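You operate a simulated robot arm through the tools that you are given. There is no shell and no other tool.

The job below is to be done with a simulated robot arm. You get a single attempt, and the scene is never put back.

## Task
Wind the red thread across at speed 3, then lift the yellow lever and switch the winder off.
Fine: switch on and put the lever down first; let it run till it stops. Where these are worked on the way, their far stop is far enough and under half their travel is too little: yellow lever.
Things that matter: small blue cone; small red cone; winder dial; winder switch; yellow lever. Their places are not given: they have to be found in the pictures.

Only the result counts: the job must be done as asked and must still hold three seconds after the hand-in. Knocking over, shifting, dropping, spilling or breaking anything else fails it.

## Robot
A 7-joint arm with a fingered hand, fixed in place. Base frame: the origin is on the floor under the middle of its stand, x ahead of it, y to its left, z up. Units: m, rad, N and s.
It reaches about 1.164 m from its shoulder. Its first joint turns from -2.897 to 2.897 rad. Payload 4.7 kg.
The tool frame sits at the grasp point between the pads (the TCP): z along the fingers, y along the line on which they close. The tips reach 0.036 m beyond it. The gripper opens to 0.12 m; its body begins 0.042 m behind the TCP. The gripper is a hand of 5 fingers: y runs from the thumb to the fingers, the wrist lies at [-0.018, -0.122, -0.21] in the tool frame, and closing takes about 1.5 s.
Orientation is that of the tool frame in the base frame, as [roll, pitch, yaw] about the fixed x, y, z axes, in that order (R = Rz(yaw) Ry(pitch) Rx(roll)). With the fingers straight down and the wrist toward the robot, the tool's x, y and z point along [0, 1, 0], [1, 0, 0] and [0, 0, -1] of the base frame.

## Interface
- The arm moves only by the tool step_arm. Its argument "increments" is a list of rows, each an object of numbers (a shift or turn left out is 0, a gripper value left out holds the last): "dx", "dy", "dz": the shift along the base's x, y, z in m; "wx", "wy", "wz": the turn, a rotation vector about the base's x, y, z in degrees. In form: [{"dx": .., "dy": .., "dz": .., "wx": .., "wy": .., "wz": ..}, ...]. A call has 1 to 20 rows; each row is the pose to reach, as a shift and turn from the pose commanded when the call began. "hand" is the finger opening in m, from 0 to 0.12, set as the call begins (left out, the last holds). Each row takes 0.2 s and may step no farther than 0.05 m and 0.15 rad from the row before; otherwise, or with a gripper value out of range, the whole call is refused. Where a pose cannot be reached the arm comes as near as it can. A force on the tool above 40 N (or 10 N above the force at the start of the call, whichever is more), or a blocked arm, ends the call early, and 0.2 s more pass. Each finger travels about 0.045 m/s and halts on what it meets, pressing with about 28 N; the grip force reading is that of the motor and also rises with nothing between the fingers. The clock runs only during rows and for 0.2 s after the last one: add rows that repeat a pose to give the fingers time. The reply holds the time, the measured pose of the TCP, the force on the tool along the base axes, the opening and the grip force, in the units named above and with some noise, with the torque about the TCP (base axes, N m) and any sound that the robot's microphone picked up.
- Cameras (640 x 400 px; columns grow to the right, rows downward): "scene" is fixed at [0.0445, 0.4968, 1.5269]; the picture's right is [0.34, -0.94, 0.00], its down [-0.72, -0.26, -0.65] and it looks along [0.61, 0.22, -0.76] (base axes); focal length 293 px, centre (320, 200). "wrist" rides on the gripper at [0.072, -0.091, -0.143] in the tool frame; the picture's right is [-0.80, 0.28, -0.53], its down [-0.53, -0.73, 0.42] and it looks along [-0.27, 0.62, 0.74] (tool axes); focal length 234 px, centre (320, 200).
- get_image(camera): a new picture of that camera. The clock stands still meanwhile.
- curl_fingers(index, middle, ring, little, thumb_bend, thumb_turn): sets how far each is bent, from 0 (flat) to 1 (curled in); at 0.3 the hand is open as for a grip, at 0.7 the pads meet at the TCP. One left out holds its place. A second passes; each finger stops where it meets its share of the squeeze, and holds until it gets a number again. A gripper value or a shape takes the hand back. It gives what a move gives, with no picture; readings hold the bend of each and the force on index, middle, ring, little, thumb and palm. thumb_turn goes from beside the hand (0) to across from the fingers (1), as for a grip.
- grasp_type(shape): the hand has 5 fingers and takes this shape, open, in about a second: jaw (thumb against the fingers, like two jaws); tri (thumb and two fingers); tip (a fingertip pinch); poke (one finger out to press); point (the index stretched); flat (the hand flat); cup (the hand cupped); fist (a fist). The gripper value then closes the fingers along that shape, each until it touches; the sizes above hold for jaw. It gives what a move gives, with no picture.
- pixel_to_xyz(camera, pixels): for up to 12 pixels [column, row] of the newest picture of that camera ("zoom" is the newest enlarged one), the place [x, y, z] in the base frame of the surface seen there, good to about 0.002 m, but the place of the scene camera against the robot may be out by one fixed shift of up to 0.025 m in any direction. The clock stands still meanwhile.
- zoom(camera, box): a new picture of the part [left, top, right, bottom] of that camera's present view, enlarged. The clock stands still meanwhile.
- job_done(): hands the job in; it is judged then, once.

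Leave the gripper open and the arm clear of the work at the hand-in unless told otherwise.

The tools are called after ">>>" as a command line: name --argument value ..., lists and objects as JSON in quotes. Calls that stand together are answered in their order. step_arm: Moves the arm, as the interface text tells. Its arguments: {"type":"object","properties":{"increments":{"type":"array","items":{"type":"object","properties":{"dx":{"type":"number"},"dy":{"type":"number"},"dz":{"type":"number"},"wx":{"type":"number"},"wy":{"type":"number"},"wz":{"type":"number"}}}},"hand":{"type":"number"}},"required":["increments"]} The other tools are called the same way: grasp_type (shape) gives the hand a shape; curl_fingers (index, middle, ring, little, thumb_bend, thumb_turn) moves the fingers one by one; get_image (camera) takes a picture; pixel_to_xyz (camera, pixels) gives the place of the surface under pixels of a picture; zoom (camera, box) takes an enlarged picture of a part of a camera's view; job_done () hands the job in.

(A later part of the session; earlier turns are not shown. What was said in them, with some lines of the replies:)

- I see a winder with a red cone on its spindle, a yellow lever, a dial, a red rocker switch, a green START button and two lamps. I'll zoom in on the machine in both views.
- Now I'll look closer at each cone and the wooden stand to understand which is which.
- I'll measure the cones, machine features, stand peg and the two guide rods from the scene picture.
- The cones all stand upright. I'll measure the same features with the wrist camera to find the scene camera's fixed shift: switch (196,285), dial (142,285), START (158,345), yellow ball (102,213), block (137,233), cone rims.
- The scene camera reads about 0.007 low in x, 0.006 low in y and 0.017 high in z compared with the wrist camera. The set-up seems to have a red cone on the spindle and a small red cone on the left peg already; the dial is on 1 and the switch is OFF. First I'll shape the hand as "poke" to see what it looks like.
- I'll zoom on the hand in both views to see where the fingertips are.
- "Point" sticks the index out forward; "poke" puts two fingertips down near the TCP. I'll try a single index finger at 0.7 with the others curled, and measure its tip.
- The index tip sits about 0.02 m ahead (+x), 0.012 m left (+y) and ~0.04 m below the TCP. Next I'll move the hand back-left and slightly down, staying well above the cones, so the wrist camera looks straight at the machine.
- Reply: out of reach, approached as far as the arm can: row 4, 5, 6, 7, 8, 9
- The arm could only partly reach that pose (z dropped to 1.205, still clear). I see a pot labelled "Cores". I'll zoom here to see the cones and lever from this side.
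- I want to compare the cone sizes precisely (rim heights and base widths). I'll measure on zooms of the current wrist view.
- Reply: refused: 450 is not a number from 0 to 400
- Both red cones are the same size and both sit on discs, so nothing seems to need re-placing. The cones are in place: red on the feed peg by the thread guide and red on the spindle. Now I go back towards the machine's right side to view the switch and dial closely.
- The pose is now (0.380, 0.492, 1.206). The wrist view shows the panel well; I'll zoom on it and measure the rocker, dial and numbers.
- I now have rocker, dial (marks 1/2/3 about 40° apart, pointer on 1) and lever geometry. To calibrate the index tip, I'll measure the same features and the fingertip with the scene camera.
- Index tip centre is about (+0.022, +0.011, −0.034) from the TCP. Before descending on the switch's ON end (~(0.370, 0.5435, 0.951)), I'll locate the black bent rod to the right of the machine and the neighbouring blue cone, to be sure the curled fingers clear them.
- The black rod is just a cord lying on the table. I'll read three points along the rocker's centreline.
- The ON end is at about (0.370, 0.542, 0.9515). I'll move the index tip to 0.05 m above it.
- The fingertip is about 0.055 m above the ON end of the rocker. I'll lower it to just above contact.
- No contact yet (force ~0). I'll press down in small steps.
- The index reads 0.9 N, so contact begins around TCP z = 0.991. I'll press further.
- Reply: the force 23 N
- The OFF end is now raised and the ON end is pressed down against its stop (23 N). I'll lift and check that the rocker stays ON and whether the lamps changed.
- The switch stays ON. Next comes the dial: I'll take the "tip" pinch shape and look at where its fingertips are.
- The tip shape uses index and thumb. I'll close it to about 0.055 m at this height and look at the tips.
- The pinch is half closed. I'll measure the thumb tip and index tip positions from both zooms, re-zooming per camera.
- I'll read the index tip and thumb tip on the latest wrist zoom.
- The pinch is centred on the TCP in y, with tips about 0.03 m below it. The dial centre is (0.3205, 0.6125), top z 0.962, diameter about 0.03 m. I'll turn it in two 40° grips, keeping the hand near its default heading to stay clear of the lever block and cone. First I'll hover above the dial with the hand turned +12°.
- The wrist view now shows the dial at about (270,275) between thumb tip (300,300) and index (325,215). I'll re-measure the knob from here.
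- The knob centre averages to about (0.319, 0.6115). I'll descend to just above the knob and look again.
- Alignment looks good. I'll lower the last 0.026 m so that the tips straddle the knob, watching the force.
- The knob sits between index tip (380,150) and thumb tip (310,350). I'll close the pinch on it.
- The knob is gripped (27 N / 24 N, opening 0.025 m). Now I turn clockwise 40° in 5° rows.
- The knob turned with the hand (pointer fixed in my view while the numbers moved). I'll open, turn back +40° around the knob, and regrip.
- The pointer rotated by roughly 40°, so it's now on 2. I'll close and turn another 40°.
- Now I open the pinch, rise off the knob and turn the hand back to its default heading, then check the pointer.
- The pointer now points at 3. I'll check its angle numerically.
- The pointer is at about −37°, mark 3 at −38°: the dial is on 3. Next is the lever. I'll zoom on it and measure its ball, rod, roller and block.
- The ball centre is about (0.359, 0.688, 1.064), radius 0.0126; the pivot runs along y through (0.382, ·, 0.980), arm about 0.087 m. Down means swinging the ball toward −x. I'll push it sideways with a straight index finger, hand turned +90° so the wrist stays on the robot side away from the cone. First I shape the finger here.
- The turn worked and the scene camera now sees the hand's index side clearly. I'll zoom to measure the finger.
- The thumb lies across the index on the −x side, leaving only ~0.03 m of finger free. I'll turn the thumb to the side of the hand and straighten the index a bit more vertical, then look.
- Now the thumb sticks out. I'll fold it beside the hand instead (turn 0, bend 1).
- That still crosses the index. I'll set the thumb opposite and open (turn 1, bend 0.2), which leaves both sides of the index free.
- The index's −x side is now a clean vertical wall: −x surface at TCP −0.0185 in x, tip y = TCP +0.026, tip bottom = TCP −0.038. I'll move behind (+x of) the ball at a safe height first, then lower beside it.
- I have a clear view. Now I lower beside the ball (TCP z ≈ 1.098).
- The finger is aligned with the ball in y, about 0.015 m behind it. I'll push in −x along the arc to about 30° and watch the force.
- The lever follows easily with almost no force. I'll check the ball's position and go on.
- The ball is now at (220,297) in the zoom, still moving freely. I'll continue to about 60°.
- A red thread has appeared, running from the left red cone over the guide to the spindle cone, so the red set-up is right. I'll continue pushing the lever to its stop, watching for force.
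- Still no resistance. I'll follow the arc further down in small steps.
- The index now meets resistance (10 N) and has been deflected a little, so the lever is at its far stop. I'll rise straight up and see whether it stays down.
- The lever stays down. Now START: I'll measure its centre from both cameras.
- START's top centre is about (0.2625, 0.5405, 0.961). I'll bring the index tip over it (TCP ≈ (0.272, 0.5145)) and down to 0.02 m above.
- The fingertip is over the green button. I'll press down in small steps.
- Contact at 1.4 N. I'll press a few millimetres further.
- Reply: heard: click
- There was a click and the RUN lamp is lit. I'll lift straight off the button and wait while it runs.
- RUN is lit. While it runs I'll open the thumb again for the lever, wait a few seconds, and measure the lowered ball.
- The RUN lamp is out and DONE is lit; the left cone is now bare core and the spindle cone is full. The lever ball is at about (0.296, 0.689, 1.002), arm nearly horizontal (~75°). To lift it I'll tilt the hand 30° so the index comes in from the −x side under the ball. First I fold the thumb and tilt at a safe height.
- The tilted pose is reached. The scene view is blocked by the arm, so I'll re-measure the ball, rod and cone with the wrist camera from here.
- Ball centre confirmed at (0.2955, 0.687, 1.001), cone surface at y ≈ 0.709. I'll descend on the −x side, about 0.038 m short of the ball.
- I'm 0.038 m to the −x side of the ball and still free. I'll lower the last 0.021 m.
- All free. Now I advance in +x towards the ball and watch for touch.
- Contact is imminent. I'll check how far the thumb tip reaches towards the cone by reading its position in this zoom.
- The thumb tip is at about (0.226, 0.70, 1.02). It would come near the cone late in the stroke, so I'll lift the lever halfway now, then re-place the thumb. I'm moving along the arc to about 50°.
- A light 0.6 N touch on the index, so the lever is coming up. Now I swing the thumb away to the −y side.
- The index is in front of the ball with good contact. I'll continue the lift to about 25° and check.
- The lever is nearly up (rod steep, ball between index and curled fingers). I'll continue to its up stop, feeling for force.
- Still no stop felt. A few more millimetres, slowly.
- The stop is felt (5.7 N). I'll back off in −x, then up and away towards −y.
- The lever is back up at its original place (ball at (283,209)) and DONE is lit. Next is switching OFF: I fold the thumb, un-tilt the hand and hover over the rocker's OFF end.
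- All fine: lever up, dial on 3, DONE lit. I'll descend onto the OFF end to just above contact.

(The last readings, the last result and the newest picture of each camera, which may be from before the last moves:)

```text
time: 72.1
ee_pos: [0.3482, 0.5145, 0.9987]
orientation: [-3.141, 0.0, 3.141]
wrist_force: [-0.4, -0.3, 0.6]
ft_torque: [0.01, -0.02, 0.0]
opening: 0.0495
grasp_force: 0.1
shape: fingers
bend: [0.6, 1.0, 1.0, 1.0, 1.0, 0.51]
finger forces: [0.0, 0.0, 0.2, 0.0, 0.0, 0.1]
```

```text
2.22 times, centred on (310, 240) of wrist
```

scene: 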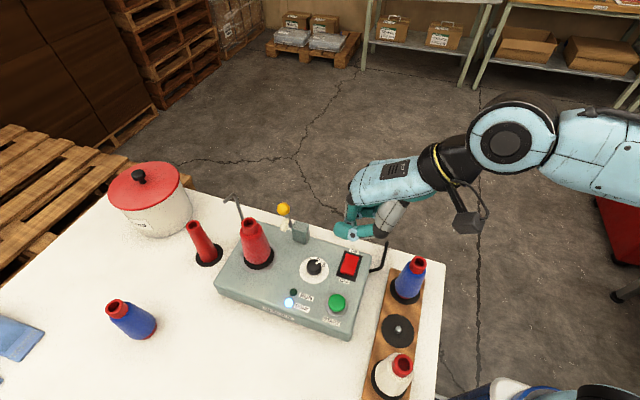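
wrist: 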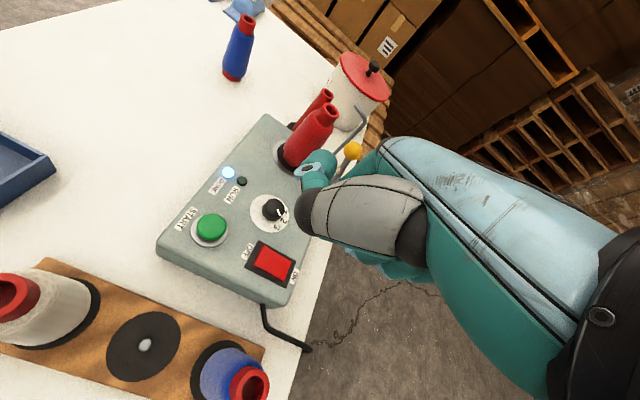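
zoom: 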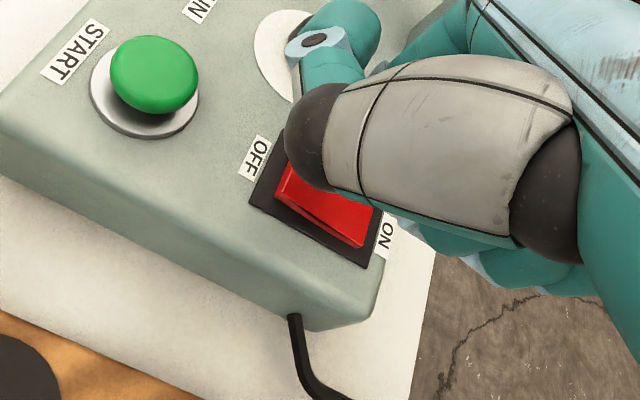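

The finger is above the OFF half. I'll press down in small steps.

>>> step_arm --increments '[{"dx": -0.001, "dz": -0.005}, {"dx": -0.001, "dz": -0.008}, {"dx": -0.001, "dz": -0.011}, {"dx": -0.001, "dz": -0.013}]'

>>> zoom --camera "wrist" --box '[200, 150, 420, 330]'

```text
time: 73.1
ee_pos: [0.3446, 0.516, 0.9879]
orientation: [3.139, 0.0, 3.141]
wrist_force: [-0.7, -0.2, 4.4]
ft_torque: [0.12, -0.01, 0.02]
opening: 0.0495
grasp_force: 2.1
shape: fingers
bend: [0.6, 1.0, 1.0, 1.0, 1.0, 0.51]
finger forces: [3.9, 0.0, 0.0, 0.1, 0.0, 0.1]
```

```text
2.22 times, centred on (310, 240) of wrist
```

zoom: 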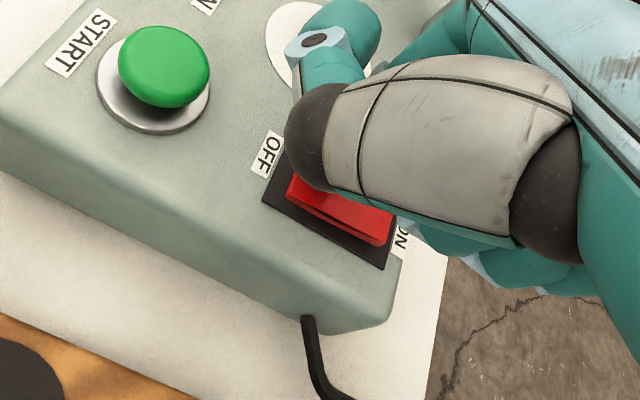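

The rocker appears to have flipped (the ON end is now raised), with 4 N. I'll press a little more to be sure.

>>> step_arm --increments '[{"dz": -0.003}, {"dz": -0.005}, {"dz": -0.005}]'

>>> step_arm --increments '[{"dz": 0.03}, {"dz": 0.07}, {"dz": 0.11}, {"dz": 0.15}, {"dz": 0.18}, {"dz": 0.18}]'

>>> get_image --camera "scene"

>>> zoom --camera "scene" --box '[180, 180, 380, 340]'

>>> zoom --camera "wrist" --box '[140, 100, 360, 320]'

```text
time: 74.0
ee_pos: [0.3454, 0.5181, 0.9864]
orientation: [3.13, 0.001, 3.141]
wrist_force: [-0.8, 0.2, 4.7]
ft_torque: [0.13, 0.05, 0.04]
opening: 0.0494
grasp_force: 2.0
shape: fingers
bend: [0.61, 1.0, 1.0, 1.0, 1.0, 0.51]
finger forces: [4.8, 0.1, 0.0, 0.0, 0.1, 0.0]
stopped in row 3: the force on the tool passed its limit at 41 N (the readings are from after the stop); the commanded pose is now the measured one
```

```text
time: 75.5
ee_pos: [0.3449, 0.5156, 1.1656]
orientation: [3.135, 0.002, -3.141]
wrist_force: [-0.1, -0.5, -0.1]
ft_torque: [-0.02, 0.0, 0.01]
opening: 0.0494
grasp_force: 0.0
shape: fingers
bend: [0.6, 1.0, 1.0, 1.0, 1.0, 0.51]
finger forces: [0.0, 0.1, 0.0, 0.0, 0.1, 0.0]
```

```text
taken
```

scene: 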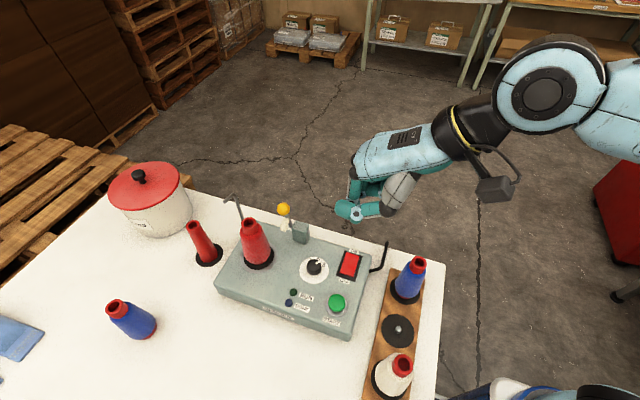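

```text
2.50 times, centred on (280, 260) of scene
```

zoom: 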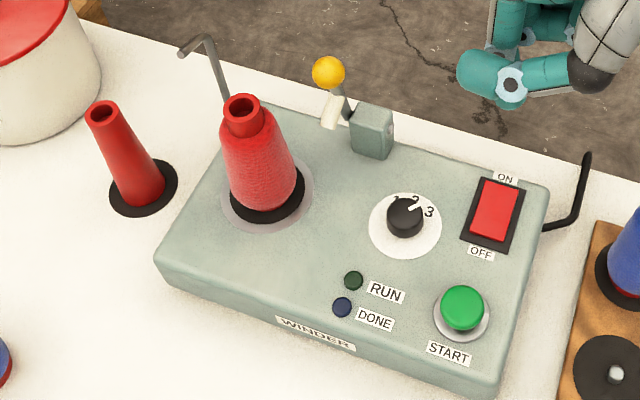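

```text
1.82 times, centred on (250, 210) of wrist
```

zoom: 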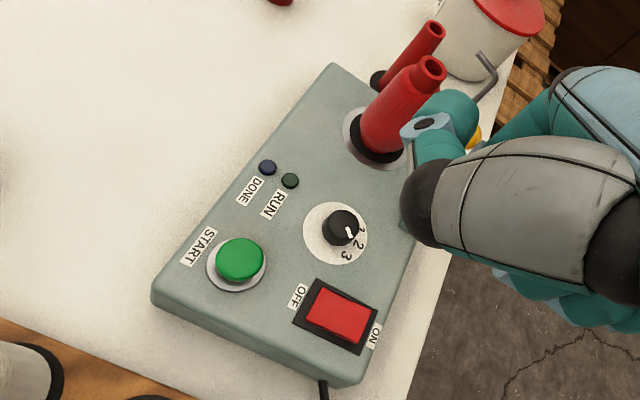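

The DONE lamp is out, the switch is OFF, the lever is up and the dial is on 3. I'll raise the arm clear and open the hand.

>>> step_arm --increments '[{"dx": 0.005, "dy": -0.01, "dz": 0.04}, {"dx": 0.01, "dy": -0.02, "dz": 0.08}, {"dx": 0.015, "dy": -0.03, "dz": 0.11}, {"dx": 0.015, "dy": -0.03, "dz": 0.11}]'

>>> grasp_type --shape "jaw"

>>> get_image --camera "scene"

>>> zoom --camera "scene" --box '[180, 180, 440, 380]'

```text
time: 76.5
ee_pos: [0.361, 0.4859, 1.2744]
orientation: [3.133, 0.002, 3.141]
wrist_force: [0.1, 0.4, 0.5]
ft_torque: [0.04, -0.02, 0.0]
opening: 0.0493
grasp_force: 0.0
shape: fingers
bend: [0.6, 1.0, 1.0, 1.0, 1.0, 0.51]
finger forces: [0.0, 0.1, 0.0, 0.1, 0.0, 0.1]
```

```text
time: 77.3
ee_pos: [0.3616, 0.4849, 1.2746]
orientation: [3.131, 0.004, -3.141]
wrist_force: [-0.4, 0.2, 0.0]
ft_torque: [0.01, 0.0, 0.0]
opening: 0.1198
grasp_force: 0.1
shape: jaw
bend: [0.3, 0.3, 0.3, 0.3, 0.3, 0.97]
finger forces: [0.1, 0.1, 0.0, 0.0, 0.0, 0.1]
```

```text
taken
```

scene: 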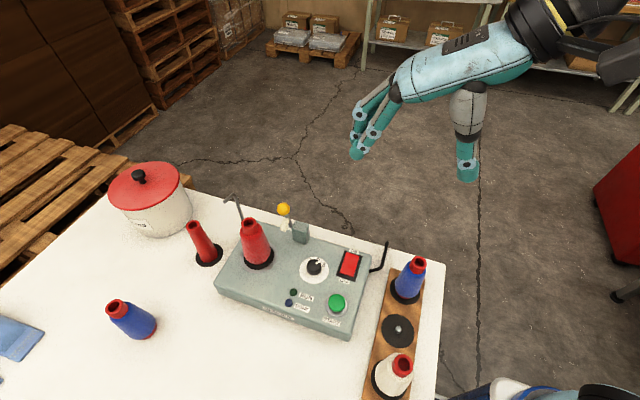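

```text
2.00 times, centred on (310, 280) of scene
```

zoom: 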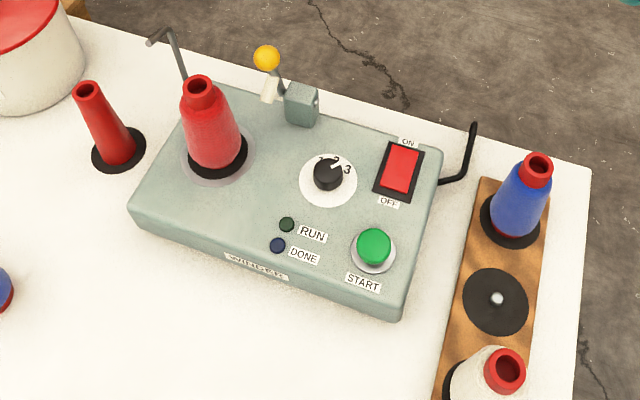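

The left cone is bare, so the red thread is wound across at speed 3. The lever is up, the switch is off with both lamps out, nothing else has moved, and the open hand is clear. I'm handing in.

>>> job_done

```text
The job is handed in.
```

The red thread is wound across at speed 3. The yellow lever is back up at its stop, and the winder is switched off.

- **Set-up:** the cones did not need moving. The small red cone was already on its peg and a red cone was already on the spindle. I turned the switch on, set the dial from 1 to 3, and pushed the lever down to its stop before pressing START.
- **Run:** it ran until it stopped by itself. RUN went out and DONE lit, and the left cone was down to bare core.
- **Finish:** I lifted the lever until I felt its up stop, then pressed the switch to OFF; both lamps are out. The last press on the switch passed the arm's 40 N limit, at 41 N. The winder did not appear to shift in the picture afterwards.

The other cones, the pot and the stand were not touched. The arm is clear of the table with the hand open.
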